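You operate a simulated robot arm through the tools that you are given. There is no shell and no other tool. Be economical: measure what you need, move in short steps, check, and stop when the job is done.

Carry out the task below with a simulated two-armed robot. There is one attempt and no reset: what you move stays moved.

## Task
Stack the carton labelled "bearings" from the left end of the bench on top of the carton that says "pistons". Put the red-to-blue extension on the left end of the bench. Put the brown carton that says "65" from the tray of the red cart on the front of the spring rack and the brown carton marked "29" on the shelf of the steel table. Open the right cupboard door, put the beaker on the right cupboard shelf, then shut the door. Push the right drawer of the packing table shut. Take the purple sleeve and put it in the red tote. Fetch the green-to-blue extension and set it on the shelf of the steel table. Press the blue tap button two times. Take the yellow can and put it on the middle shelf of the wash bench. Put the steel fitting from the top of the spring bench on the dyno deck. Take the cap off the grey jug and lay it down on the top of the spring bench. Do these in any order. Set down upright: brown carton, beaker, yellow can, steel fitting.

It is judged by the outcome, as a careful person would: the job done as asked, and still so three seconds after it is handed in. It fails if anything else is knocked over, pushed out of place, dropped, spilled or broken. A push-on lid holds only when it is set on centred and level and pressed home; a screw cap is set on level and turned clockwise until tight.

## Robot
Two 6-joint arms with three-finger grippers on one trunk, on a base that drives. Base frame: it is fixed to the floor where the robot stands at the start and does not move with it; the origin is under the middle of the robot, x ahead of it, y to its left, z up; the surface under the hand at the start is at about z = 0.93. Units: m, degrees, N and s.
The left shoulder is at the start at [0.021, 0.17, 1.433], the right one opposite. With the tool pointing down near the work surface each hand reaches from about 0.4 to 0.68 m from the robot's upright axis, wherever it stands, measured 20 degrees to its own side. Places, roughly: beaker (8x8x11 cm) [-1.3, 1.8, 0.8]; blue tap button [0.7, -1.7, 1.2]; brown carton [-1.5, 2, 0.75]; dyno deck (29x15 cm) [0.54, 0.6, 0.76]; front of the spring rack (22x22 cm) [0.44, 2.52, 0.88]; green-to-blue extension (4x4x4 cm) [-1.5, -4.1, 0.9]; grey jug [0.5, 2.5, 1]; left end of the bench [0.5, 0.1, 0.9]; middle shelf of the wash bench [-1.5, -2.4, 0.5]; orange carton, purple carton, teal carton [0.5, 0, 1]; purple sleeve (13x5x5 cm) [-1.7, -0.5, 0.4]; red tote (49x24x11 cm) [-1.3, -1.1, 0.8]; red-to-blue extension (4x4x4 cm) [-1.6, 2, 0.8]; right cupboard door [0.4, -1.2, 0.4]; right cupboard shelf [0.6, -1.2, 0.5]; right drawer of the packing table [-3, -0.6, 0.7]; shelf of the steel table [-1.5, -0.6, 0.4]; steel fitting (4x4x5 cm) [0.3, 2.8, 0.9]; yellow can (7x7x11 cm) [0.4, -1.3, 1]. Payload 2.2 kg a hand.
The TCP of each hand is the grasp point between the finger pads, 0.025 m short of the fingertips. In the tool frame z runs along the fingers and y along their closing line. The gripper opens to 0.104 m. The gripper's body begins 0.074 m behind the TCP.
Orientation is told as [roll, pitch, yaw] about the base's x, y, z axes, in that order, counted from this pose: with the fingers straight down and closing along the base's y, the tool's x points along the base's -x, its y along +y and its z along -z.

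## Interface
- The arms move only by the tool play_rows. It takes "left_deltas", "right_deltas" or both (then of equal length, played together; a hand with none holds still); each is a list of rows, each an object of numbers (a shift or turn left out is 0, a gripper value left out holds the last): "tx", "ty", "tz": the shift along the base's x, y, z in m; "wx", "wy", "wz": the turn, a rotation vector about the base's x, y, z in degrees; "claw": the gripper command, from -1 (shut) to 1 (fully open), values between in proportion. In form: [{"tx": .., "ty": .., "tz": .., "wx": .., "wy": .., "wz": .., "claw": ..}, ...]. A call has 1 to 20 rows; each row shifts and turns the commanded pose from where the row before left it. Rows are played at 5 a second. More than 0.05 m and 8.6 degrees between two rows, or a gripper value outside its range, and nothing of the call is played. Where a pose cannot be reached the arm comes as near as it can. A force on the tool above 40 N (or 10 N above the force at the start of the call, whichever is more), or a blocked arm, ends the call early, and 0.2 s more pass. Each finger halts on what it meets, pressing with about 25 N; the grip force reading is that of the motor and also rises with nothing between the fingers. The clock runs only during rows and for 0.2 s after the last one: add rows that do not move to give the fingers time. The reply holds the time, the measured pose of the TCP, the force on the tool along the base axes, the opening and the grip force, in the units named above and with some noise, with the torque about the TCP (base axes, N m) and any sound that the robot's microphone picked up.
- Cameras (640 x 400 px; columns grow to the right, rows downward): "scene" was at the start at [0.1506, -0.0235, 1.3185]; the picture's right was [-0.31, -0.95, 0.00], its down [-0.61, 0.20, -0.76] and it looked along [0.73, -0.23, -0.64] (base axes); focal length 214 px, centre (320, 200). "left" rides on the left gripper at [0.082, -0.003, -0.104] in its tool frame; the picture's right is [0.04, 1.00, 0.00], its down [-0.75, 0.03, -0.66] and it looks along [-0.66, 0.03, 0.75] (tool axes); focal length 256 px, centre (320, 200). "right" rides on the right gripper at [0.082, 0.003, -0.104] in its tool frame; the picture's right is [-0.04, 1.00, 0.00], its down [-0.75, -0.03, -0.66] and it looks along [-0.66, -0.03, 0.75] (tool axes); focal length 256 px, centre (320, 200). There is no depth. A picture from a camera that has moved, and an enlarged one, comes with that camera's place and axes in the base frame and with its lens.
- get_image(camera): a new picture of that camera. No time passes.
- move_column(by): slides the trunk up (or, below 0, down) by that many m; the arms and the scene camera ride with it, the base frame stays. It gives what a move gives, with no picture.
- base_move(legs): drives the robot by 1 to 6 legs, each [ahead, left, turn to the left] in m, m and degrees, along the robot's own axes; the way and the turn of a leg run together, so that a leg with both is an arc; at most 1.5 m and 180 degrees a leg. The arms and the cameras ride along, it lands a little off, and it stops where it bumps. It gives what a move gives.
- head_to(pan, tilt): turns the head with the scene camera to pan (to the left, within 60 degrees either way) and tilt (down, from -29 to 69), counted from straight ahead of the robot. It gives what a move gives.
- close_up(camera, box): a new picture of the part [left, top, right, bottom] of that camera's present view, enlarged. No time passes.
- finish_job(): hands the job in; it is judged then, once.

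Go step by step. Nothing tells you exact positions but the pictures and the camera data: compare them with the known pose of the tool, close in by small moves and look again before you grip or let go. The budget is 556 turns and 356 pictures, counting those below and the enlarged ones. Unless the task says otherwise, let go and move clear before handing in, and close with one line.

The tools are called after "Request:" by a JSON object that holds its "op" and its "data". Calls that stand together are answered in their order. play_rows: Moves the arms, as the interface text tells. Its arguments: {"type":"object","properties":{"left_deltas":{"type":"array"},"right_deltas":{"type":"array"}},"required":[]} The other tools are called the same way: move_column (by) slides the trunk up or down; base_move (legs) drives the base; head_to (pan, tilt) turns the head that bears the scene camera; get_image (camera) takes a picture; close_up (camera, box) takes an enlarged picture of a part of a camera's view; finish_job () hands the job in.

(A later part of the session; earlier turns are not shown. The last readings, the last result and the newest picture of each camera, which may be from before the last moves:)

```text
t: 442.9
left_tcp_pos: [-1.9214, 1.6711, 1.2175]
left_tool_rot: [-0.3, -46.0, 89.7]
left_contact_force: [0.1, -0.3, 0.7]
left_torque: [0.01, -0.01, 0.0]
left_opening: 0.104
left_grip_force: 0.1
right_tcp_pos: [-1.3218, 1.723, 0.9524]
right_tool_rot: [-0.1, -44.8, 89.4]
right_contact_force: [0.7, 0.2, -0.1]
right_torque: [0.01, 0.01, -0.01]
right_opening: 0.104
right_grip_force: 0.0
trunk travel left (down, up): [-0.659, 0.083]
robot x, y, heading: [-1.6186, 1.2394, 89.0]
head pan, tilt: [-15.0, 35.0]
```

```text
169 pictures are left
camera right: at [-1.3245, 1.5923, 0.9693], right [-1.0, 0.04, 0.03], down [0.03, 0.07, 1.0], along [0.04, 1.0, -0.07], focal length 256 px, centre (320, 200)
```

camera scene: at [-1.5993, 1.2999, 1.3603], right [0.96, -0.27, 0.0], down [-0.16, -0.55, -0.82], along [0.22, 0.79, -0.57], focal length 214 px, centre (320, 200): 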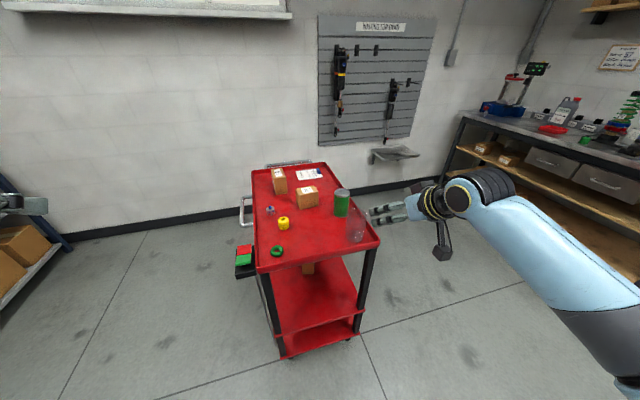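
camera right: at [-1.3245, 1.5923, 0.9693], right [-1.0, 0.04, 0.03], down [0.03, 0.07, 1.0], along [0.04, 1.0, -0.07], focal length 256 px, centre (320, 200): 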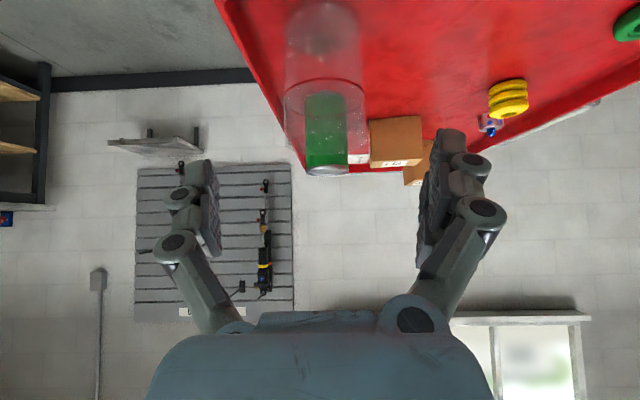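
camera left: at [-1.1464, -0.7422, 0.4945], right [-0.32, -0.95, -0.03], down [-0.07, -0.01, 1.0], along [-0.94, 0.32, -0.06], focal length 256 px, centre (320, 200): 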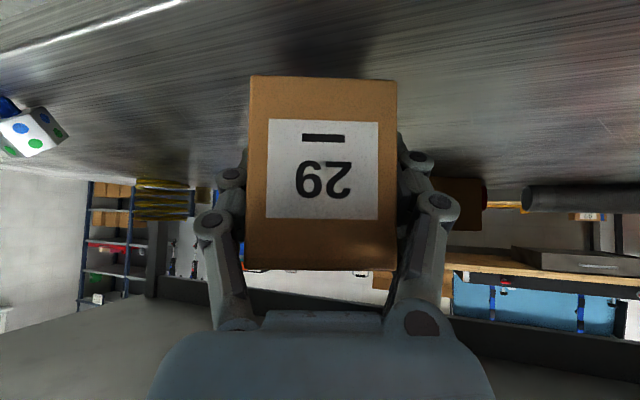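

Request:
{"op": "play_rows", "data": {"right_deltas": [{"ty": 0.03, "tz": -0.029}, {"ty": 0.03, "tz": -0.029}, {"ty": 0.03, "tz": -0.028}, {}]}}

Request:
{"op": "get_image", "data": {"camera": "right"}}

Request:
{"op": "close_up", "data": {"camera": "scene", "box": [270, 160, 450, 290]}}

```text
t: 443.9
left_tcp_pos: [-1.9217, 1.6702, 1.218]
left_tool_rot: [-0.2, -46.0, 89.6]
left_contact_force: [-0.3, -0.6, -0.2]
left_torque: [-0.01, 0.0, 0.01]
left_opening: 0.1039
left_grip_force: 0.1
right_tcp_pos: [-1.3251, 1.8156, 0.8669]
right_tool_rot: [-0.1, -44.9, 89.4]
right_contact_force: [0.0, -0.3, -0.3]
right_torque: [0.03, -0.01, 0.01]
right_opening: 0.1039
right_grip_force: 0.0
trunk travel left (down, up): [-0.659, 0.083]
robot x, y, heading: [-1.6204, 1.2384, 89.4]
head pan, tilt: [-15.0, 35.0]
```

```text
168 pictures are left
camera right: at [-1.3282, 1.6841, 0.8837], right [-1.0, 0.04, 0.03], down [0.03, 0.07, 1.0], along [0.04, 1.0, -0.07], focal length 256 px, centre (320, 200)
```

right: 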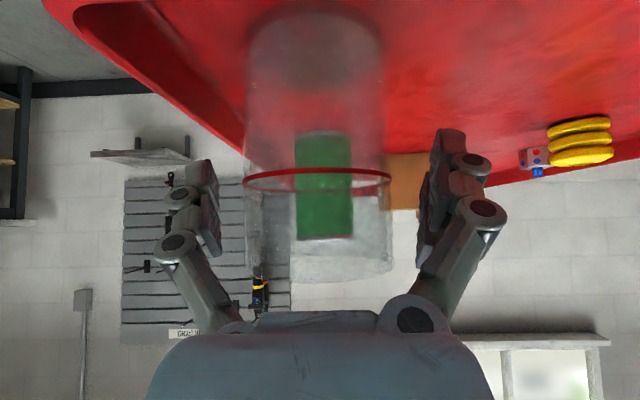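

```text
3.08 times, centred on (360, 225) of scene
camera zoom: at [-1.5972, 1.3953, 1.3605], right [0.96, -0.27, 0.0], down [-0.16, -0.55, -0.82], along [0.22, 0.79, -0.57], focal length 660 px, centre (197, 123)
```

zoom: 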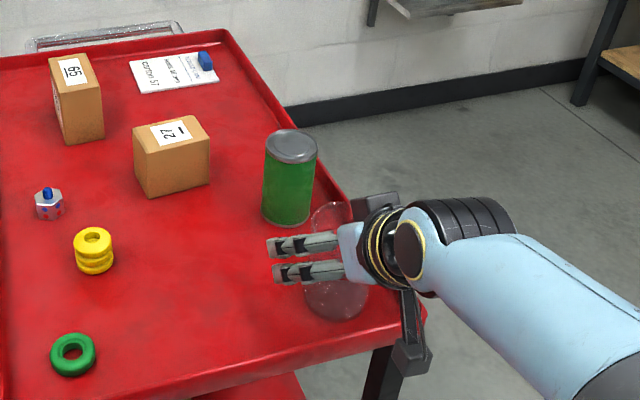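

Request:
{"op": "play_rows", "data": {"right_deltas": [{"claw": -1}, {}, {}, {}]}}

Request:
{"op": "play_rows", "data": {"right_deltas": [{"tz": 0.015}, {"tz": 0.025}, {"tz": 0.03}, {"tz": 0.03}, {}]}}

Request:
{"op": "get_image", "data": {"camera": "right"}}

```text
t: 444.9
left_tcp_pos: [-1.9217, 1.6704, 1.2171]
left_tool_rot: [-0.3, -45.9, 89.6]
left_contact_force: [-0.2, 0.4, -0.5]
left_torque: [0.01, -0.01, 0.03]
left_opening: 0.1041
left_grip_force: 0.0
right_tcp_pos: [-1.3251, 1.8156, 0.8668]
right_tool_rot: [0.1, -44.9, 89.4]
right_contact_force: [0.5, 0.2, 0.2]
right_torque: [-0.02, 0.0, 0.02]
right_opening: 0.0747
right_grip_force: 25.2
trunk travel left (down, up): [-0.659, 0.083]
robot x, y, heading: [-1.6208, 1.2358, 89.1]
head pan, tilt: [-15.0, 35.0]
```

```text
t: 446.1
left_tcp_pos: [-1.9219, 1.6718, 1.2166]
left_tool_rot: [-0.3, -46.0, 89.7]
left_contact_force: [0.7, -0.9, 0.1]
left_torque: [0.01, -0.03, 0.01]
left_opening: 0.1041
left_grip_force: 0.0
right_tcp_pos: [-1.3188, 1.8198, 0.9644]
right_tool_rot: [0.0, -44.6, 89.5]
right_contact_force: [0.1, 0.3, -0.7]
right_torque: [-0.03, 0.0, 0.01]
right_opening: 0.0749
right_grip_force: 25.1
trunk travel left (down, up): [-0.659, 0.083]
robot x, y, heading: [-1.6208, 1.2409, 89.3]
head pan, tilt: [-15.0, 35.0]
```

```text
166 pictures are left
camera right: at [-1.3232, 1.6883, 0.9817], right [-1.0, 0.04, 0.03], down [0.03, 0.07, 1.0], along [0.04, 1.0, -0.07], focal length 256 px, centre (320, 200)
```

right: 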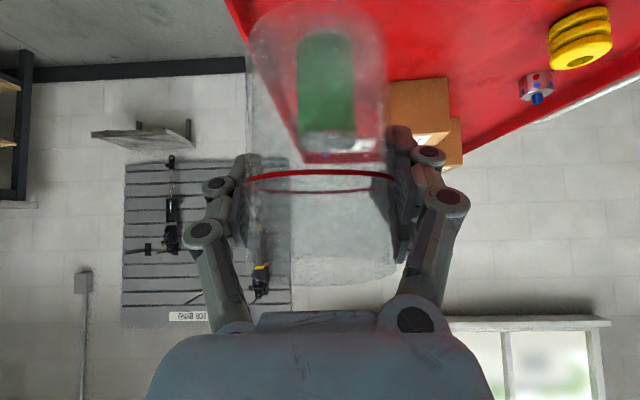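

Beaker held level. Next the red-to-blue extension with the left hand; I move right, then forward.

Request:
{"op": "base_move", "data": {"legs": [[0, -0.31, 0]]}}

Request:
{"op": "play_rows", "data": {"left_deltas": [{"tz": -0.045, "claw": 0.1}, {"tz": -0.045}, {"tz": -0.045}, {"tz": -0.045}, {}]}}

Request:
{"op": "head_to", "data": {"pan": 25, "tilt": 40}}

Request:
{"op": "get_image", "data": {"camera": "scene"}}

Request:
{"op": "get_image", "data": {"camera": "left"}}

```text
t: 448.2
left_tcp_pos: [-1.6139, 1.6644, 1.2179]
left_tool_rot: [-0.3, -45.9, 90.2]
left_contact_force: [-0.6, 0.1, -0.7]
left_torque: [0.0, 0.01, 0.03]
left_opening: 0.104
left_grip_force: 0.0
right_tcp_pos: [-1.0151, 1.8193, 0.9645]
right_tool_rot: [0.0, -44.8, 89.9]
right_contact_force: [0.6, 0.1, -0.6]
right_torque: [0.02, 0.0, 0.0]
right_opening: 0.0745
right_grip_force: 25.4
trunk travel left (down, up): [-0.659, 0.083]
robot x, y, heading: [-1.3137, 1.2377, 89.6]
head pan, tilt: [-15.0, 35.0]
```

```text
t: 449.4
left_tcp_pos: [-1.6124, 1.6645, 1.0349]
left_tool_rot: [-0.2, -46.0, 90.1]
left_contact_force: [-0.2, 0.0, 0.3]
left_torque: [-0.01, -0.03, 0.0]
left_opening: 0.0572
left_grip_force: 0.1
right_tcp_pos: [-1.0137, 1.818, 0.9644]
right_tool_rot: [0.0, -44.8, 89.9]
right_contact_force: [0.2, -0.4, -0.6]
right_torque: [0.03, -0.05, -0.01]
right_opening: 0.0745
right_grip_force: 24.9
trunk travel left (down, up): [-0.659, 0.083]
robot x, y, heading: [-1.3093, 1.2357, 89.6]
head pan, tilt: [-15.0, 35.0]
```

```text
t: 450.5
left_tcp_pos: [-1.6119, 1.6636, 1.0349]
left_tool_rot: [-0.2, -46.0, 90.1]
left_contact_force: [1.1, -0.6, -0.4]
left_torque: [0.0, -0.01, -0.01]
left_opening: 0.0573
left_grip_force: 0.2
right_tcp_pos: [-1.0146, 1.8192, 0.9648]
right_tool_rot: [0.0, -44.8, 89.9]
right_contact_force: [-0.4, -0.6, -0.8]
right_torque: [-0.01, 0.0, 0.01]
right_opening: 0.0745
right_grip_force: 25.6
trunk travel left (down, up): [-0.659, 0.083]
robot x, y, heading: [-1.3105, 1.2367, 89.5]
head pan, tilt: [25.0, 40.0]
```

```text
165 pictures are left
camera scene: at [-1.3469, 1.3856, 1.3528], right [0.91, 0.42, 0.0], down [0.27, -0.58, -0.77], along [-0.32, 0.7, -0.64], focal length 214 px, centre (320, 200)
```

scene: 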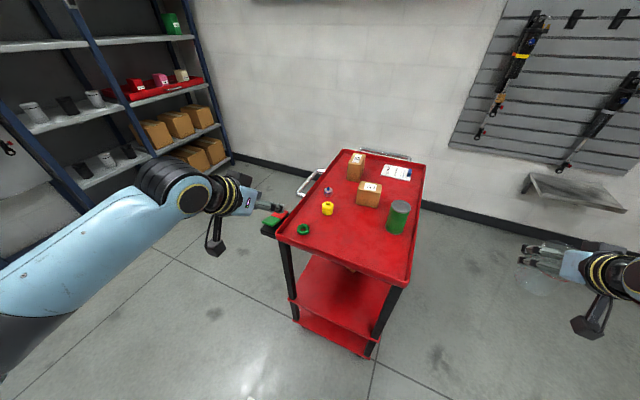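

```text
164 pictures are left
camera left: at [-1.6095, 1.5324, 1.0493], right [-1.0, -0.03, -0.03], down [-0.03, 0.05, 1.0], along [-0.02, 1.0, -0.05], focal length 256 px, centre (320, 200)
```

left: 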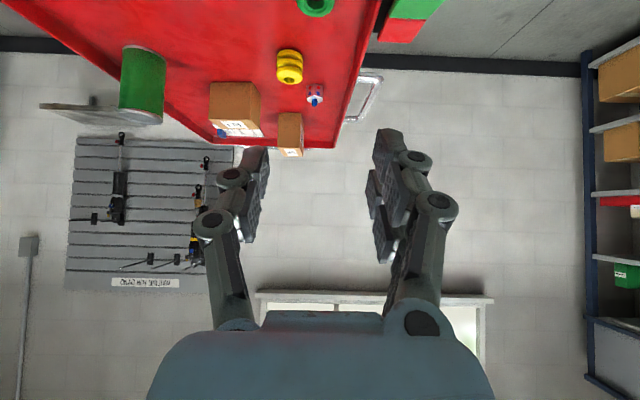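

Request:
{"op": "base_move", "data": {"legs": [[0.15, 0, 0]]}}

Request:
{"op": "play_rows", "data": {"left_deltas": [{"ty": 0.033, "tz": -0.033}, {"ty": 0.033, "tz": -0.033}, {"ty": 0.033, "tz": -0.033}, {}]}}

Request:
{"op": "get_image", "data": {"camera": "left"}}

```text
t: 451.9
left_tcp_pos: [-1.6114, 1.812, 1.0348]
left_tool_rot: [-0.4, -45.9, 90.1]
left_contact_force: [0.1, -0.9, -0.2]
left_torque: [-0.04, 0.01, 0.0]
left_opening: 0.0572
left_grip_force: 0.0
right_tcp_pos: [-1.0148, 1.9663, 0.9638]
right_tool_rot: [0.0, -44.7, 89.9]
right_contact_force: [-0.7, 0.6, -1.9]
right_torque: [0.0, 0.0, -0.02]
right_opening: 0.0745
right_grip_force: 25.1
trunk travel left (down, up): [-0.659, 0.083]
robot x, y, heading: [-1.3095, 1.3769, 89.6]
head pan, tilt: [25.0, 40.0]
```

```text
t: 452.9
left_tcp_pos: [-1.6117, 1.9118, 0.9391]
left_tool_rot: [-0.3, -46.0, 90.2]
left_contact_force: [0.0, -1.0, 0.7]
left_torque: [0.02, -0.01, 0.01]
left_opening: 0.0572
left_grip_force: 0.1
right_tcp_pos: [-1.0146, 1.9649, 0.9647]
right_tool_rot: [0.0, -44.8, 90.1]
right_contact_force: [1.1, -0.2, 0.0]
right_torque: [-0.01, 0.01, -0.03]
right_opening: 0.0745
right_grip_force: 25.2
trunk travel left (down, up): [-0.659, 0.083]
robot x, y, heading: [-1.3081, 1.381, 89.7]
head pan, tilt: [25.0, 40.0]
```

```text
163 pictures are left
camera left: at [-1.6093, 1.7798, 0.9539], right [-1.0, -0.03, -0.03], down [-0.03, 0.05, 1.0], along [-0.02, 1.0, -0.05], focal length 256 px, centre (320, 200)
```

left: 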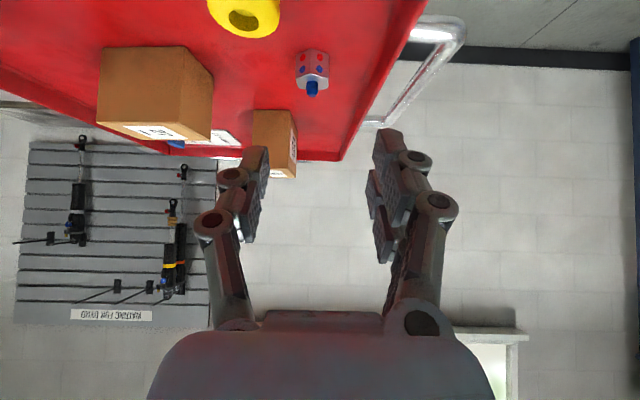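

Request:
{"op": "play_rows", "data": {"left_deltas": [{"tx": 0.008, "ty": 0.03, "tz": -0.03}, {"ty": 0.03, "tz": -0.03}, {"ty": 0.028, "tz": -0.028}, {"ty": 0.018, "tz": -0.018}, {}]}}

Request:
{"op": "get_image", "data": {"camera": "left"}}

Request:
{"op": "close_up", "data": {"camera": "scene", "box": [240, 130, 400, 260]}}

```text
t: 454.1
left_tcp_pos: [-1.602, 2.0097, 0.8415]
left_tool_rot: [-0.3, -46.1, 90.2]
left_contact_force: [-0.6, 0.2, -0.2]
left_torque: [0.0, 0.02, 0.03]
left_opening: 0.0574
left_grip_force: 0.0
left hand out of reach, approached as far as the arm can: row 4
right_tcp_pos: [-1.0149, 1.9674, 0.9641]
right_tool_rot: [-0.1, -44.8, 89.9]
right_contact_force: [0.4, -0.1, -0.5]
right_torque: [0.04, 0.02, 0.01]
right_opening: 0.0745
right_grip_force: 24.3
trunk travel left (down, up): [-0.659, 0.083]
robot x, y, heading: [-1.3107, 1.3804, 89.9]
head pan, tilt: [25.0, 40.0]
```

```text
162 pictures are left
camera left: at [-1.5993, 1.8777, 0.8554], right [-1.0, -0.03, -0.03], down [-0.03, 0.05, 1.0], along [-0.03, 1.0, -0.05], focal length 256 px, centre (320, 200)
```

left: 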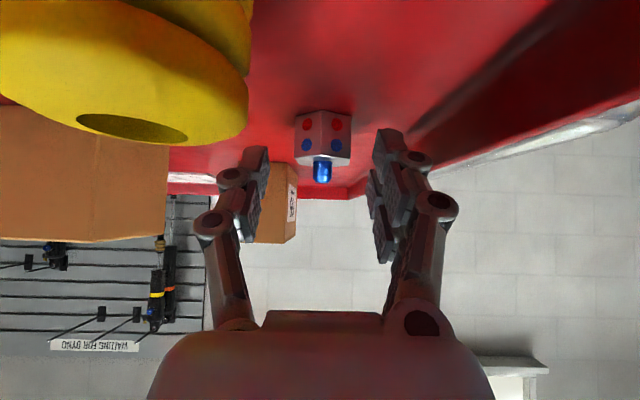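

```text
3.08 times, centred on (320, 195) of scene
camera zoom: at [-1.3464, 1.5321, 1.3528], right [0.91, 0.42, 0.0], down [0.27, -0.58, -0.77], along [-0.32, 0.7, -0.64], focal length 660 px, centre (320, 215)
```

zoom: 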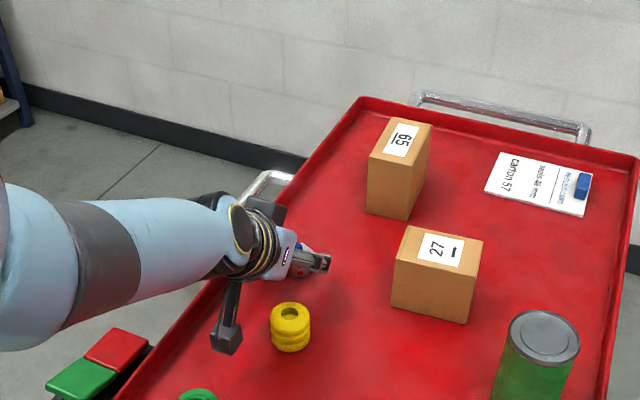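

Request:
{"op": "base_move", "data": {"legs": [[0.025, 0, 0]]}}

Request:
{"op": "move_column", "data": {"by": -0.015}}

Request:
{"op": "get_image", "data": {"camera": "left"}}

```text
t: 454.9
left_tcp_pos: [-1.6021, 2.0344, 0.8413]
left_tool_rot: [-0.4, -45.8, 90.2]
left_contact_force: [-0.7, 0.3, -0.9]
left_torque: [-0.01, 0.02, 0.0]
left_opening: 0.0574
left_grip_force: 0.0
right_tcp_pos: [-1.0148, 1.9914, 0.965]
right_tool_rot: [0.0, -44.7, 89.9]
right_contact_force: [0.1, 1.3, -0.8]
right_torque: [-0.01, 0.02, -0.01]
right_opening: 0.0748
right_grip_force: 24.8
trunk travel left (down, up): [-0.659, 0.083]
robot x, y, heading: [-1.3072, 1.4082, 89.5]
head pan, tilt: [25.0, 40.0]
```

```text
t: 455.5
left_tcp_pos: [-1.6026, 2.0363, 0.8317]
left_tool_rot: [0.0, -46.6, 90.0]
left_contact_force: [-1.7, -1.9, 27.0]
left_torque: [-0.04, 0.95, 0.37]
left_opening: 0.0639
left_grip_force: 3.6
right_tcp_pos: [-1.014, 1.9894, 0.9516]
right_tool_rot: [0.0, -44.9, 90.0]
right_contact_force: [-0.5, 0.4, -1.4]
right_torque: [0.01, 0.02, -0.03]
right_opening: 0.0745
right_grip_force: 25.1
trunk travel left (down, up): [-0.644, 0.098]
robot x, y, heading: [-1.3086, 1.4078, 89.6]
head pan, tilt: [25.0, 40.0]
```

```text
160 pictures are left
camera left: at [-1.5994, 1.9038, 0.8442], right [-1.0, -0.03, -0.03], down [-0.03, 0.04, 1.0], along [-0.03, 1.0, -0.04], focal length 256 px, centre (320, 200)
```

left: 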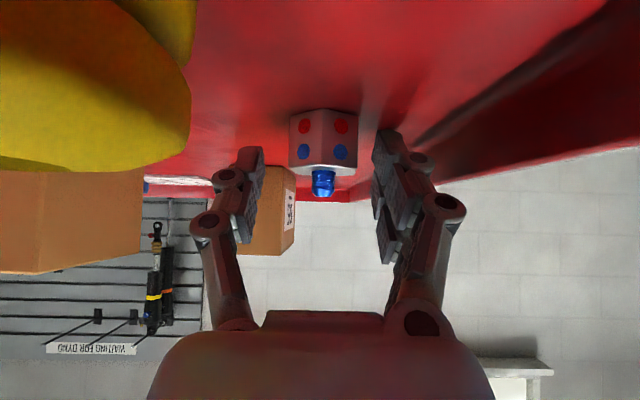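

Fingertips touch the tray floor; I ease up 4 mm and close.

Request:
{"op": "play_rows", "data": {"left_deltas": [{"tz": 0.004}, {"claw": -1}, {}, {}]}}

Request:
{"op": "play_rows", "data": {"left_deltas": [{"tz": 0.02}, {"tz": 0.03}, {"tz": 0.03}, {}]}}

Request:
{"op": "get_image", "data": {"camera": "left"}}

```text
t: 456.5
left_tcp_pos: [-1.6033, 2.033, 0.8329]
left_tool_rot: [-0.3, -46.4, 90.2]
left_contact_force: [-14.8, -1.0, 27.4]
left_torque: [0.05, 1.07, 0.03]
left_opening: 0.0303
left_grip_force: 24.9
right_tcp_pos: [-1.0143, 1.9883, 0.9505]
right_tool_rot: [0.0, -44.9, 89.9]
right_contact_force: [-0.5, -0.5, -1.0]
right_torque: [0.03, -0.02, -0.03]
right_opening: 0.0746
right_grip_force: 25.0
trunk travel left (down, up): [-0.644, 0.098]
robot x, y, heading: [-1.3107, 1.4073, 89.9]
head pan, tilt: [25.0, 40.0]
```

```text
t: 457.5
left_tcp_pos: [-1.6012, 2.0341, 0.9109]
left_tool_rot: [-0.3, -45.9, 90.2]
left_contact_force: [0.4, 0.3, -0.1]
left_torque: [0.0, -0.03, 0.03]
left_opening: 0.0289
left_grip_force: 25.3
right_tcp_pos: [-1.0134, 1.9918, 0.9502]
right_tool_rot: [0.0, -44.6, 90.0]
right_contact_force: [-0.7, 0.0, -1.2]
right_torque: [-0.01, 0.01, -0.01]
right_opening: 0.0744
right_grip_force: 25.2
trunk travel left (down, up): [-0.644, 0.098]
robot x, y, heading: [-1.3111, 1.4069, 89.8]
head pan, tilt: [25.0, 40.0]
```

```text
159 pictures are left
camera left: at [-1.5992, 1.9023, 0.9245], right [-1.0, -0.03, -0.03], down [-0.03, 0.05, 1.0], along [-0.03, 1.0, -0.05], focal length 256 px, centre (320, 200)
```

left: 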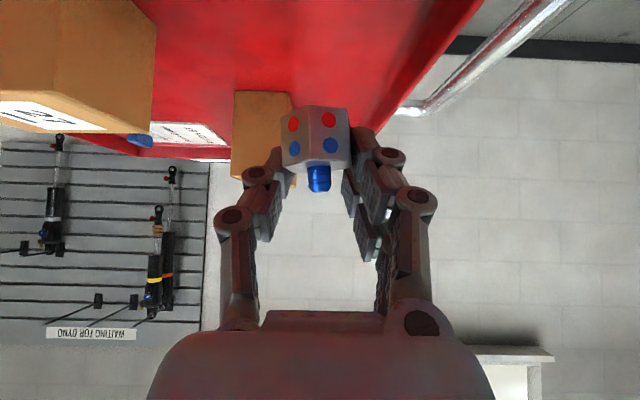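

Red-to-blue extension held. I back away, raise, and go to the bench's left end, turned so the beaker hand stays in front of the bench.

Request:
{"op": "move_column", "data": {"by": 0.095}}

Request:
{"op": "play_rows", "data": {"left_deltas": [{"tz": 0.04}, {"tz": 0.04}, {}]}}

Request:
{"op": "base_move", "data": {"legs": [[-0.45, 0, 0], [0, -0.2, 0], [0, 0, -130]]}}

Request:
{"op": "head_to", "data": {"pan": 20, "tilt": 30}}

Request:
{"op": "get_image", "data": {"camera": "scene"}}

```text
t: 458.8
left_tcp_pos: [-1.602, 2.0346, 1.0057]
left_tool_rot: [-0.3, -45.9, 90.2]
left_contact_force: [-0.4, -0.3, -0.8]
left_torque: [0.02, 0.04, -0.01]
left_opening: 0.0291
left_grip_force: 25.1
right_tcp_pos: [-1.0134, 1.9914, 1.0451]
right_tool_rot: [0.0, -44.7, 90.1]
right_contact_force: [-0.3, 0.0, -0.3]
right_torque: [0.0, 0.01, 0.05]
right_opening: 0.0746
right_grip_force: 25.4
trunk travel left (down, up): [-0.739, 0.003]
robot x, y, heading: [-1.3061, 1.4073, 89.5]
head pan, tilt: [25.0, 40.0]
```

```text
t: 459.6
left_tcp_pos: [-1.6012, 2.0344, 1.0832]
left_tool_rot: [-0.4, -45.9, 90.2]
left_contact_force: [0.4, -0.2, -0.9]
left_torque: [-0.01, -0.02, -0.01]
left_opening: 0.029
left_grip_force: 24.8
right_tcp_pos: [-1.0145, 1.9917, 1.044]
right_tool_rot: [0.0, -44.7, 89.9]
right_contact_force: [0.1, 0.6, -0.7]
right_torque: [-0.03, -0.03, 0.04]
right_opening: 0.0745
right_grip_force: 25.1
trunk travel left (down, up): [-0.739, 0.003]
robot x, y, heading: [-1.3148, 1.4078, 89.8]
head pan, tilt: [25.0, 40.0]
```

```text
t: 468.9
left_tcp_pos: [-0.4454, 0.781, 1.0828]
left_tool_rot: [-0.3, -45.8, -39.5]
left_contact_force: [0.2, 0.4, -0.3]
left_torque: [0.03, 0.0, 0.01]
left_opening: 0.0294
left_grip_force: 25.3
right_tcp_pos: [-0.8538, 0.3568, 1.0444]
right_tool_rot: [0.1, -44.8, -39.6]
right_contact_force: [-0.9, 0.3, 0.3]
right_torque: [0.03, 0.0, -0.02]
right_opening: 0.0741
right_grip_force: 24.7
trunk travel left (down, up): [-0.739, 0.003]
robot x, y, heading: [-1.1155, 0.9546, -39.8]
head pan, tilt: [25.0, 40.0]
```

```text
t: 469.6
left_tcp_pos: [-0.4454, 0.7799, 1.0832]
left_tool_rot: [-0.3, -45.9, -39.5]
left_contact_force: [0.0, -0.6, -1.1]
left_torque: [0.01, 0.01, -0.02]
left_opening: 0.0292
left_grip_force: 24.8
right_tcp_pos: [-0.8536, 0.3584, 1.0444]
right_tool_rot: [0.0, -44.7, -39.6]
right_contact_force: [-0.9, -0.2, -0.3]
right_torque: [-0.02, 0.02, -0.01]
right_opening: 0.074
right_grip_force: 25.3
trunk travel left (down, up): [-0.739, 0.003]
robot x, y, heading: [-1.116, 0.9594, -40.1]
head pan, tilt: [20.0, 30.0]
```

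```text
158 pictures are left
camera scene: at [-0.9763, 0.8836, 1.4482], right [-0.34, -0.94, 0.0], down [-0.47, 0.17, -0.87], along [0.81, -0.29, -0.5], focal length 214 px, centre (320, 200)
```

scene: 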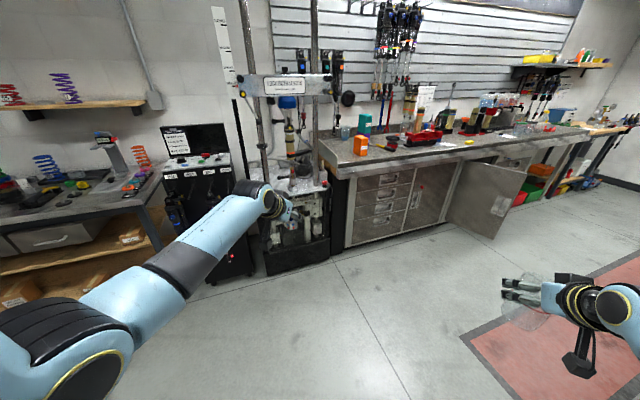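

Request:
{"op": "base_move", "data": {"legs": [[0.85, 0.14, 0]]}}

Request:
{"op": "head_to", "data": {"pan": 15, "tilt": 40}}

Request:
{"op": "get_image", "data": {"camera": "scene"}}

Request:
{"op": "get_image", "data": {"camera": "left"}}

```text
t: 474.2
left_tcp_pos: [0.3015, 0.3282, 1.0828]
left_tool_rot: [-0.3, -45.9, -40.1]
left_contact_force: [-0.7, -0.2, -1.3]
left_torque: [0.01, 0.0, 0.01]
left_opening: 0.029
left_grip_force: 25.2
right_tcp_pos: [-0.1129, -0.0882, 1.0439]
right_tool_rot: [0.0, -44.6, -40.3]
right_contact_force: [-0.2, -0.1, -1.4]
right_torque: [-0.01, 0.02, 0.03]
right_opening: 0.0742
right_grip_force: 25.1
trunk travel left (down, up): [-0.739, 0.003]
robot x, y, heading: [-0.3627, 0.5123, -40.7]
head pan, tilt: [20.0, 30.0]
```

```text
t: 474.9
left_tcp_pos: [0.3, 0.3285, 1.0822]
left_tool_rot: [-0.3, -46.0, -40.2]
left_contact_force: [-0.3, 0.4, -0.7]
left_torque: [0.05, 0.0, 0.0]
left_opening: 0.0291
left_grip_force: 24.4
right_tcp_pos: [-0.1127, -0.0891, 1.0441]
right_tool_rot: [0.1, -44.8, -40.4]
right_contact_force: [-0.2, -0.3, 0.1]
right_torque: [-0.02, -0.03, 0.02]
right_opening: 0.0748
right_grip_force: 25.2
trunk travel left (down, up): [-0.739, 0.003]
robot x, y, heading: [-0.3677, 0.515, -40.9]
head pan, tilt: [15.0, 40.0]
```

```text
157 pictures are left
camera scene: at [-0.2368, 0.4344, 1.433], right [-0.43, -0.9, 0.0], down [-0.58, 0.28, -0.77], along [0.69, -0.33, -0.64], focal length 214 px, centre (320, 200)
```

scene: 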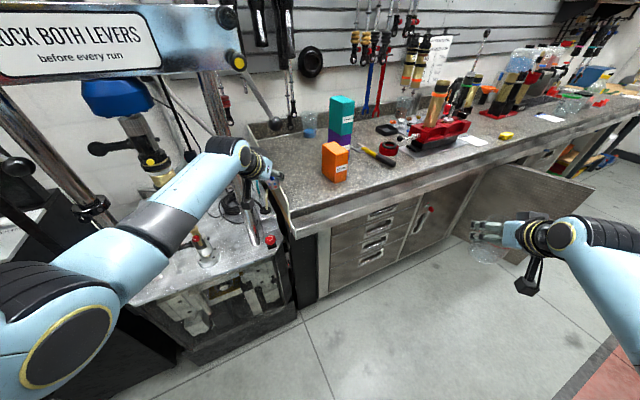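

```text
156 pictures are left
camera left: at [0.1981, 0.4111, 1.0971], right [0.63, 0.78, -0.03], down [0.06, -0.01, 1.0], along [0.78, -0.63, -0.05], focal length 256 px, centre (320, 200)
```

left: 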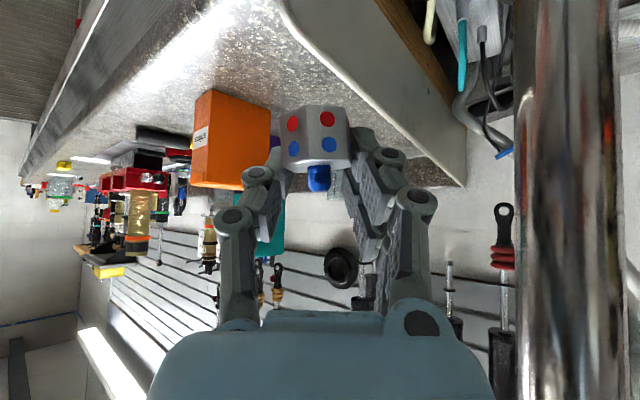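

Request:
{"op": "play_rows", "data": {"left_deltas": [{"tz": 0.03}, {}]}}

Request:
{"op": "base_move", "data": {"legs": [[0.2, 0, 0]]}}

Request:
{"op": "get_image", "data": {"camera": "scene"}}

Request:
{"op": "get_image", "data": {"camera": "left"}}

```text
t: 475.5
left_tcp_pos: [0.3015, 0.3287, 1.1142]
left_tool_rot: [-0.3, -45.9, -40.2]
left_contact_force: [-0.2, 0.1, -1.2]
left_torque: [-0.01, -0.04, 0.0]
left_opening: 0.0292
left_grip_force: 24.7
right_tcp_pos: [-0.1135, -0.0893, 1.0444]
right_tool_rot: [0.0, -44.8, -40.5]
right_contact_force: [0.2, -0.5, -0.2]
right_torque: [-0.01, -0.01, 0.0]
right_opening: 0.0741
right_grip_force: 25.1
trunk travel left (down, up): [-0.739, 0.003]
robot x, y, heading: [-0.3666, 0.5178, -41.0]
head pan, tilt: [15.0, 40.0]
```

```text
t: 476.6
left_tcp_pos: [0.3614, 0.2904, 1.1025]
left_tool_rot: [0.4, -44.6, -39.9]
left_contact_force: [10.9, 15.6, -3.3]
left_torque: [-1.85, 1.21, -1.02]
left_opening: 0.029
left_grip_force: 25.7
right_tcp_pos: [-0.0474, -0.1385, 1.0455]
right_tool_rot: [0.0, -44.7, -40.0]
right_contact_force: [-1.8, -1.2, -0.5]
right_torque: [0.03, -0.1, 0.13]
right_opening: 0.0745
right_grip_force: 25.5
trunk travel left (down, up): [-0.739, 0.003]
robot x, y, heading: [-0.3052, 0.4598, -40.2]
head pan, tilt: [15.0, 40.0]
stopped in leg 1: the force on the tool passed its limit at 84 N (the readings are from after the stop); the commanded pose is now the measured one
```

```text
155 pictures are left
camera scene: at [-0.1748, 0.3829, 1.4332], right [-0.43, -0.9, 0.0], down [-0.58, 0.27, -0.77], along [0.69, -0.33, -0.64], focal length 214 px, centre (320, 200)
```

scene: 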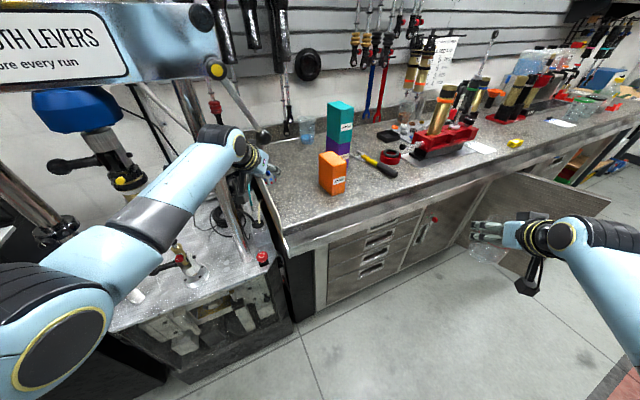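

```text
154 pictures are left
camera left: at [0.2585, 0.3712, 1.1203], right [0.62, 0.79, -0.02], down [0.07, -0.03, 1.0], along [0.78, -0.61, -0.08], focal length 256 px, centre (320, 200)
```

left: 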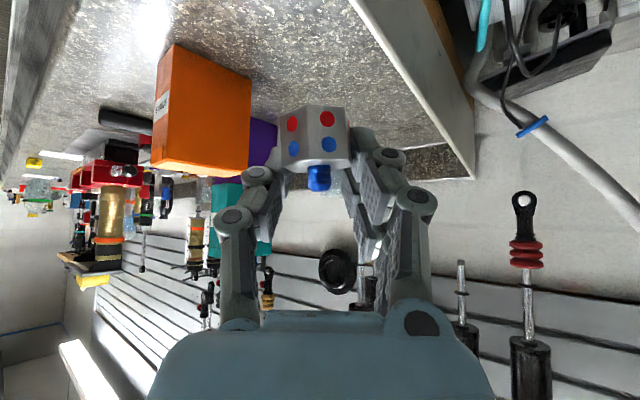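

Request:
{"op": "close_up", "data": {"camera": "scene", "box": [140, 60, 320, 220]}}

```text
2.50 times, centred on (230, 140) of scene
camera zoom: at [-0.1748, 0.3829, 1.4332], right [-0.43, -0.9, 0.0], down [-0.58, 0.27, -0.77], along [0.69, -0.33, -0.64], focal length 536 px, centre (545, 350)
```

zoom: 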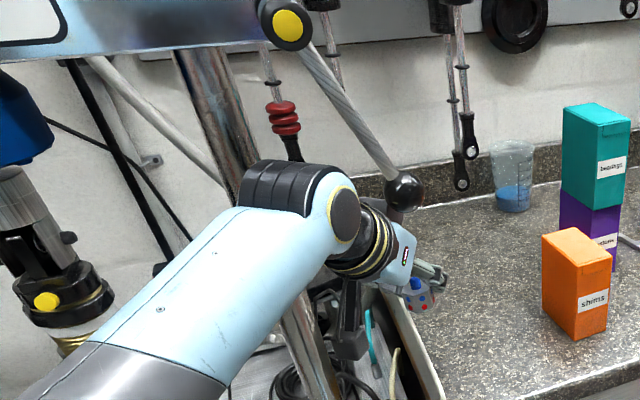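

The left wrist touched the dyno's lever knob (it has not moved). I back away and approach with a different heading, further right.

Request:
{"op": "base_move", "data": {"legs": [[-0.4, 0, 0]]}}

Request:
{"op": "get_image", "data": {"camera": "scene"}}

Request:
{"op": "base_move", "data": {"legs": [[0, -0.45, 0], [0, 0, 25]]}}

```text
t: 479.1
left_tcp_pos: [0.0531, 0.548, 1.1036]
left_tool_rot: [0.1, -44.8, -40.0]
left_contact_force: [-0.2, 0.7, 0.2]
left_torque: [-0.02, 0.0, 0.01]
left_opening: 0.0291
left_grip_force: 25.0
right_tcp_pos: [-0.3534, 0.121, 1.0449]
right_tool_rot: [0.0, -44.8, -40.1]
right_contact_force: [-0.3, 0.9, -1.9]
right_torque: [0.03, -0.02, 0.02]
right_opening: 0.0743
right_grip_force: 24.9
trunk travel left (down, up): [-0.739, 0.003]
robot x, y, heading: [-0.6105, 0.7234, -40.4]
head pan, tilt: [15.0, 40.0]
```

```text
152 pictures are left
camera scene: at [-0.4815, 0.6433, 1.433], right [-0.43, -0.9, 0.0], down [-0.58, 0.28, -0.77], along [0.69, -0.33, -0.64], focal length 214 px, centre (320, 200)
```

scene: 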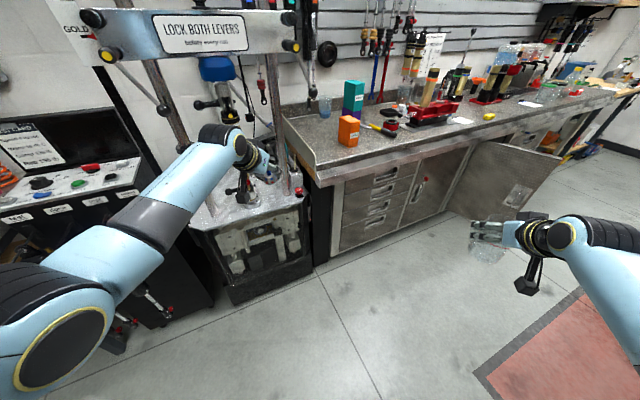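

```text
t: 483.2
left_tcp_pos: [-0.2349, 0.5, 1.1037]
left_tool_rot: [0.1, -44.7, -14.0]
left_contact_force: [-0.3, 0.5, -1.5]
left_torque: [-0.02, -0.02, 0.01]
left_opening: 0.0292
left_grip_force: 24.9
right_tcp_pos: [-0.4168, -0.0613, 1.044]
right_tool_rot: [0.0, -44.8, -14.2]
right_contact_force: [-0.4, -0.4, -1.4]
right_torque: [0.02, 0.01, 0.0]
right_opening: 0.0743
right_grip_force: 25.2
trunk travel left (down, up): [-0.739, 0.003]
robot x, y, heading: [-0.9085, 0.3704, -14.3]
head pan, tilt: [15.0, 40.0]
```

Request:
{"op": "base_move", "data": {"legs": [[0, -0.19, 0], [0.5, 0, 0]]}}

Request:
{"op": "get_image", "data": {"camera": "scene"}}

```text
t: 487.4
left_tcp_pos: [0.2116, 0.1737, 1.1036]
left_tool_rot: [0.1, -44.7, -15.1]
left_contact_force: [-0.3, 0.7, -1.4]
left_torque: [0.03, 0.03, -0.05]
left_opening: 0.029
left_grip_force: 25.0
right_tcp_pos: [0.0223, -0.3849, 1.0455]
right_tool_rot: [0.0, -44.7, -15.1]
right_contact_force: [-0.1, 1.4, -0.1]
right_torque: [-0.02, 0.03, 0.0]
right_opening: 0.0743
right_grip_force: 24.9
trunk travel left (down, up): [-0.739, 0.003]
robot x, y, heading: [-0.4642, 0.0533, -15.4]
head pan, tilt: [15.0, 40.0]
```

```text
151 pictures are left
camera scene: at [-0.312, 0.0357, 1.4329], right [-0.01, -1.0, 0.0], down [-0.64, 0.01, -0.77], along [0.77, -0.01, -0.64], focal length 214 px, centre (320, 200)
```

scene: 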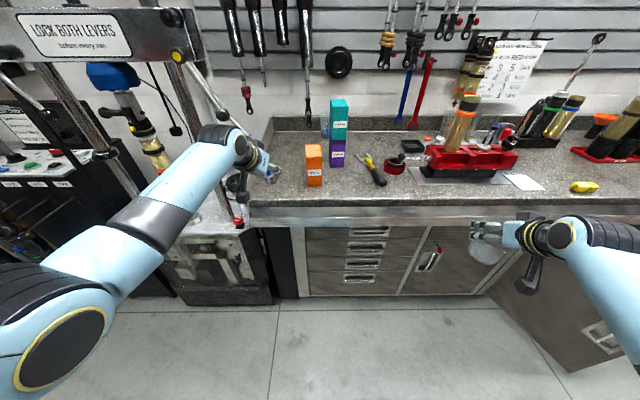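

Request:
{"op": "base_move", "data": {"legs": [[0.225, 0.062, 0]]}}

Request:
{"op": "get_image", "data": {"camera": "left"}}

Request:
{"op": "close_up", "data": {"camera": "scene", "box": [180, 60, 380, 240]}}

```text
t: 489.1
left_tcp_pos: [0.4445, 0.1816, 1.1042]
left_tool_rot: [0.2, -44.7, -14.5]
left_contact_force: [0.4, 0.6, -0.5]
left_torque: [0.0, -0.03, 0.03]
left_opening: 0.0289
left_grip_force: 25.6
right_tcp_pos: [0.2587, -0.3778, 1.045]
right_tool_rot: [0.0, -44.7, -14.7]
right_contact_force: [0.6, 0.3, -1.8]
right_torque: [0.01, 0.0, -0.02]
right_opening: 0.074
right_grip_force: 25.2
trunk travel left (down, up): [-0.739, 0.003]
robot x, y, heading: [-0.2302, 0.0541, -15.0]
head pan, tilt: [15.0, 40.0]
```

```text
150 pictures are left
camera left: at [0.3169, 0.2109, 1.12], right [0.22, 0.97, -0.03], down [0.08, 0.01, 1.0], along [0.97, -0.23, -0.08], focal length 256 px, centre (320, 200)
```

left: 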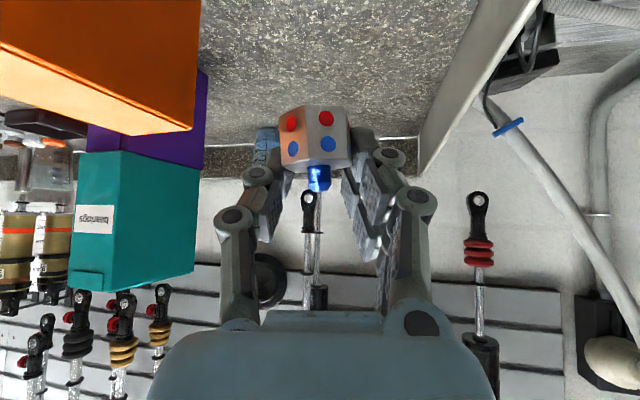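

```text
2.22 times, centred on (280, 150) of scene
camera zoom: at [-0.0783, 0.0395, 1.4328], right [0.0, -1.0, 0.0], down [-0.64, 0.0, -0.77], along [0.77, 0.0, -0.64], focal length 477 px, centre (409, 311)
```

zoom: 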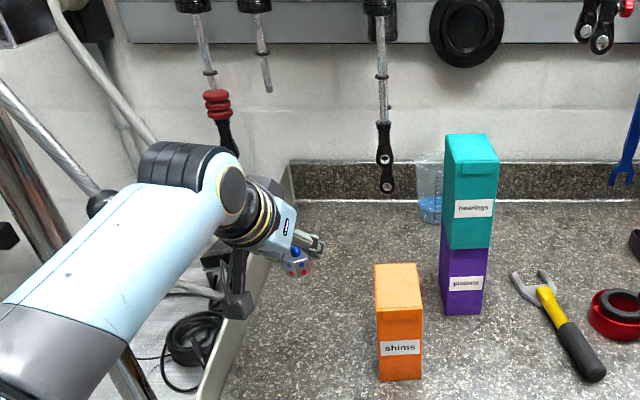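

Request:
{"op": "play_rows", "data": {"left_deltas": [{"tz": -0.04, "ty": -0.005}, {"tz": -0.04}, {"tz": -0.03}, {"tz": -0.015}, {}]}}

Request:
{"op": "play_rows", "data": {"left_deltas": [{"tz": -0.005}, {"tz": -0.005}, {"tz": -0.004}, {}]}}

Request:
{"op": "get_image", "data": {"camera": "left"}}

```text
t: 490.3
left_tcp_pos: [0.4434, 0.1762, 0.9763]
left_tool_rot: [0.1, -44.7, -14.6]
left_contact_force: [-0.3, -0.7, -0.9]
left_torque: [-0.01, -0.04, 0.0]
left_opening: 0.0288
left_grip_force: 25.8
right_tcp_pos: [0.2575, -0.3781, 1.0443]
right_tool_rot: [0.0, -44.8, -14.6]
right_contact_force: [-0.9, 0.3, -0.7]
right_torque: [-0.01, 0.01, 0.0]
right_opening: 0.0741
right_grip_force: 24.4
trunk travel left (down, up): [-0.739, 0.003]
robot x, y, heading: [-0.2312, 0.0558, -15.0]
head pan, tilt: [15.0, 40.0]
```

```text
t: 491.3
left_tcp_pos: [0.4446, 0.1774, 0.9668]
left_tool_rot: [0.2, -44.9, -14.7]
left_contact_force: [-0.1, 1.5, 8.6]
left_torque: [0.15, -0.04, -0.05]
left_opening: 0.0288
left_grip_force: 24.6
right_tcp_pos: [0.2576, -0.3775, 1.0444]
right_tool_rot: [0.1, -44.8, -14.7]
right_contact_force: [0.0, -0.3, -1.2]
right_torque: [-0.01, 0.02, -0.02]
right_opening: 0.074
right_grip_force: 25.1
trunk travel left (down, up): [-0.739, 0.003]
robot x, y, heading: [-0.2308, 0.0553, -15.1]
head pan, tilt: [15.0, 40.0]
```

```text
148 pictures are left
camera left: at [0.317, 0.2058, 0.9822], right [0.22, 0.97, -0.03], down [0.08, 0.01, 1.0], along [0.97, -0.23, -0.07], focal length 256 px, centre (320, 200)
```

left: 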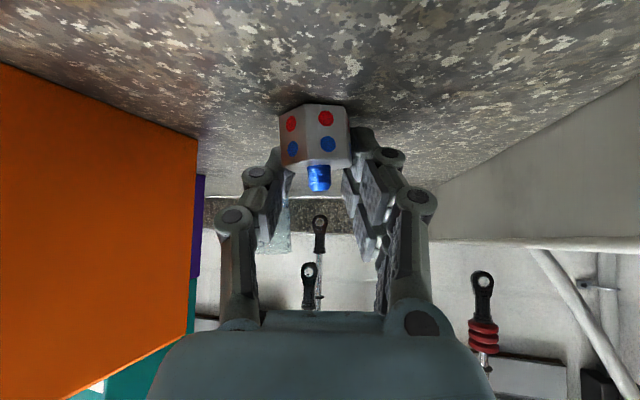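

Seated upright on the bench. Release and withdraw.

Request:
{"op": "play_rows", "data": {"left_deltas": [{"claw": -0.3}, {"claw": 0.0}, {"claw": 0.3}, {}]}}

Request:
{"op": "play_rows", "data": {"left_deltas": [{"tx": -0.025, "ty": 0.007, "tz": 0.026}, {"tx": -0.025, "ty": 0.007, "tz": 0.026}, {"tz": 0.04}, {"tz": 0.04}, {}]}}

Request:
{"op": "get_image", "data": {"camera": "left"}}

```text
t: 492.3
left_tcp_pos: [0.4437, 0.1772, 0.964]
left_tool_rot: [0.1, -44.8, -14.6]
left_contact_force: [-0.4, -0.5, 0.3]
left_torque: [0.04, 0.0, -0.01]
left_opening: 0.0674
left_grip_force: 0.0
right_tcp_pos: [0.2576, -0.3778, 1.0455]
right_tool_rot: [0.0, -44.7, -14.7]
right_contact_force: [-0.2, -0.1, -0.8]
right_torque: [0.01, 0.01, -0.02]
right_opening: 0.074
right_grip_force: 25.1
trunk travel left (down, up): [-0.739, 0.003]
robot x, y, heading: [-0.2293, 0.0606, -14.9]
head pan, tilt: [15.0, 40.0]
```

```text
t: 493.5
left_tcp_pos: [0.3959, 0.1884, 1.0936]
left_tool_rot: [0.2, -44.6, -14.6]
left_contact_force: [0.4, 0.7, -0.1]
left_torque: [-0.01, 0.03, 0.05]
left_opening: 0.0675
left_grip_force: 0.2
right_tcp_pos: [0.2584, -0.3773, 1.0452]
right_tool_rot: [0.1, -44.8, -14.7]
right_contact_force: [-0.3, -0.3, -0.6]
right_torque: [0.01, -0.01, 0.01]
right_opening: 0.0743
right_grip_force: 25.2
trunk travel left (down, up): [-0.739, 0.003]
robot x, y, heading: [-0.2272, 0.0549, -14.9]
head pan, tilt: [15.0, 40.0]
```

```text
147 pictures are left
camera left: at [0.2678, 0.2171, 1.1113], right [0.22, 0.97, -0.03], down [0.08, 0.01, 1.0], along [0.97, -0.22, -0.08], focal length 256 px, centre (320, 200)
```

left: 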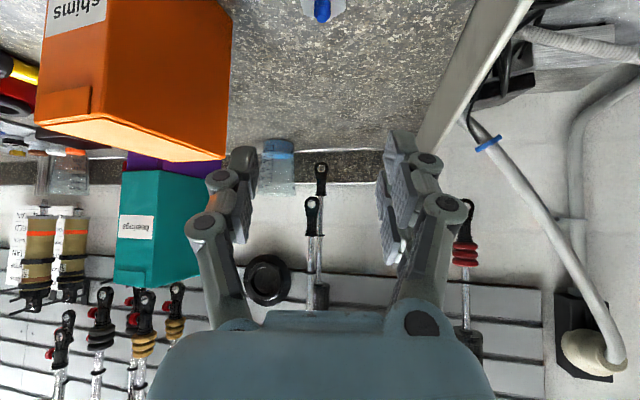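

The extension stands on the bench. The open door blocks a right-hand approach to the cupboard, so I'll set the beaker down on the steel table's front edge and re-grip it with the left hand.

Request:
{"op": "base_move", "data": {"legs": [[-0.35, 0, 0], [0, 0, -165], [0, 1.05, 0]]}}

Request:
{"op": "head_to", "data": {"pan": -25, "tilt": 35}}

Request:
{"op": "get_image", "data": {"camera": "scene"}}

```text
t: 507.5
left_tcp_pos: [-1.0462, -1.2457, 1.0946]
left_tool_rot: [0.1, -44.7, -175.4]
left_contact_force: [0.1, 0.1, -0.6]
left_torque: [-0.04, 0.01, 0.01]
left_opening: 0.0678
left_grip_force: 0.0
right_tcp_pos: [-1.1017, -0.6665, 1.0456]
right_tool_rot: [0.0, -44.7, -175.5]
right_contact_force: [-0.4, 0.8, -0.4]
right_torque: [-0.01, 0.0, 0.01]
right_opening: 0.0737
right_grip_force: 25.2
trunk travel left (down, up): [-0.739, 0.003]
robot x, y, heading: [-0.4928, -0.9131, -175.9]
head pan, tilt: [15.0, 40.0]
```

```text
t: 508.5
left_tcp_pos: [-1.0465, -1.2445, 1.0945]
left_tool_rot: [0.1, -44.7, -175.3]
left_contact_force: [-0.2, 1.0, 0.4]
left_torque: [0.02, -0.02, 0.0]
left_opening: 0.0674
left_grip_force: 0.2
right_tcp_pos: [-1.1021, -0.6654, 1.0452]
right_tool_rot: [-0.1, -44.8, -175.5]
right_contact_force: [0.1, -0.2, -1.6]
right_torque: [0.02, 0.0, -0.01]
right_opening: 0.0737
right_grip_force: 24.9
trunk travel left (down, up): [-0.739, 0.003]
robot x, y, heading: [-0.4986, -0.9127, -176.2]
head pan, tilt: [-25.0, 35.0]
```

```text
146 pictures are left
camera scene: at [-0.6513, -0.8862, 1.4405], right [0.35, 0.94, 0.0], down [0.54, -0.2, -0.82], along [-0.77, 0.29, -0.57], focal length 214 px, centre (320, 200)
```

scene: 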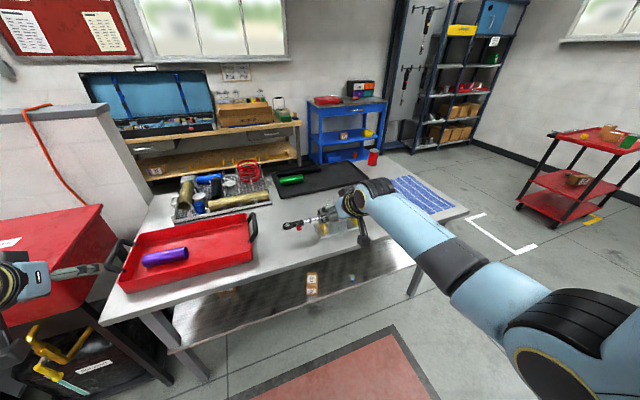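

Request:
{"op": "base_move", "data": {"legs": [[0.132, 0.125, -3.8]]}}

Request:
{"op": "move_column", "data": {"by": -0.16}}

Request:
{"op": "get_image", "data": {"camera": "right"}}

Request:
{"op": "get_image", "data": {"camera": "scene"}}

```text
t: 510.0
left_tcp_pos: [-1.192, -1.3409, 1.0935]
left_tool_rot: [0.0, -44.5, -179.0]
left_contact_force: [-0.6, -0.2, -1.1]
left_torque: [0.02, 0.01, 0.02]
left_opening: 0.0676
left_grip_force: 0.1
right_tcp_pos: [-1.2111, -0.7586, 1.0439]
right_tool_rot: [0.0, -44.7, -179.1]
right_contact_force: [-0.2, -0.6, -0.1]
right_torque: [0.03, -0.03, -0.02]
right_opening: 0.0737
right_grip_force: 25.5
trunk travel left (down, up): [-0.739, 0.003]
robot x, y, heading: [-0.6234, -1.0445, -179.5]
head pan, tilt: [-25.0, 35.0]
```

```text
t: 511.9
left_tcp_pos: [-1.1909, -1.3414, 0.934]
left_tool_rot: [0.1, -44.7, -179.0]
left_contact_force: [0.6, 0.3, 0.3]
left_torque: [0.01, -0.01, 0.0]
left_opening: 0.0676
left_grip_force: 0.2
right_tcp_pos: [-1.2105, -0.759, 0.8855]
right_tool_rot: [0.0, -44.8, -179.2]
right_contact_force: [0.0, 0.6, -1.1]
right_torque: [0.01, 0.04, -0.02]
right_opening: 0.0738
right_grip_force: 25.5
trunk travel left (down, up): [-0.579, 0.163]
robot x, y, heading: [-0.6244, -1.0486, -179.1]
head pan, tilt: [-25.0, 35.0]
```

```text
145 pictures are left
camera right: at [-1.0789, -0.7609, 0.9016], right [-0.01, -1.0, 0.03], down [-0.07, 0.03, 1.0], along [-1.0, 0.01, -0.07], focal length 256 px, centre (320, 200)
```

right: 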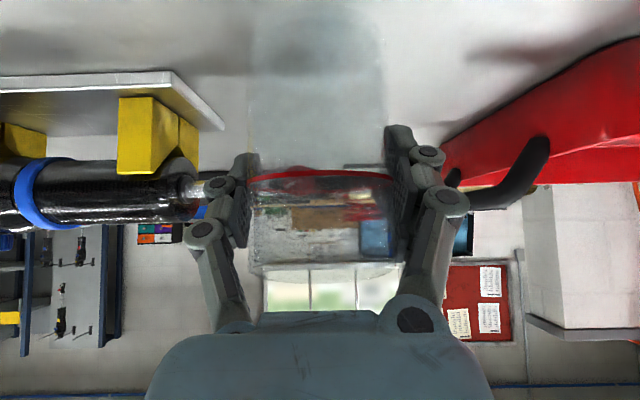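

```text
144 pictures are left
camera scene: at [-0.7753, -1.0073, 1.2801], right [0.41, 0.91, 0.0], down [0.52, -0.24, -0.82], along [-0.75, 0.34, -0.57], focal length 214 px, centre (320, 200)
```

scene: 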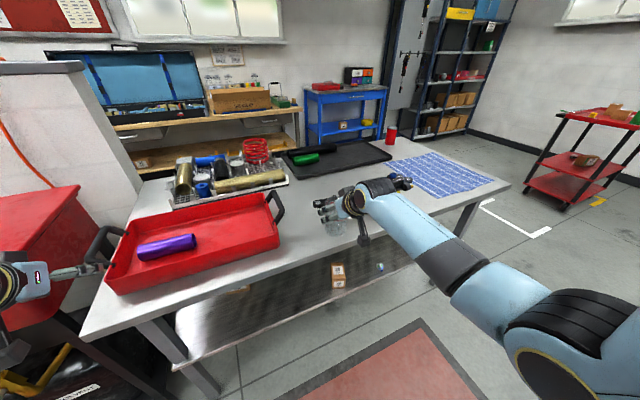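

Request:
{"op": "play_rows", "data": {"right_deltas": [{"tx": -0.022, "ty": -0.02}, {"tz": -0.015}, {"tz": -0.008}, {"tz": -0.004}, {"tz": -0.004}, {}]}}

```text
t: 513.3
left_tcp_pos: [-1.1884, -1.3423, 0.9355]
left_tool_rot: [0.1, -44.6, -178.9]
left_contact_force: [-0.7, -0.3, -0.5]
left_torque: [0.0, 0.02, 0.0]
left_opening: 0.0677
left_grip_force: 0.0
right_tcp_pos: [-1.2331, -0.7798, 0.8586]
right_tool_rot: [-0.1, -45.1, -179.0]
right_contact_force: [-8.5, 2.0, 23.8]
right_torque: [0.16, -0.05, 0.01]
right_opening: 0.0752
right_grip_force: 25.5
trunk travel left (down, up): [-0.579, 0.163]
robot x, y, heading: [-0.6225, -1.0443, -179.4]
head pan, tilt: [-25.0, 35.0]
```

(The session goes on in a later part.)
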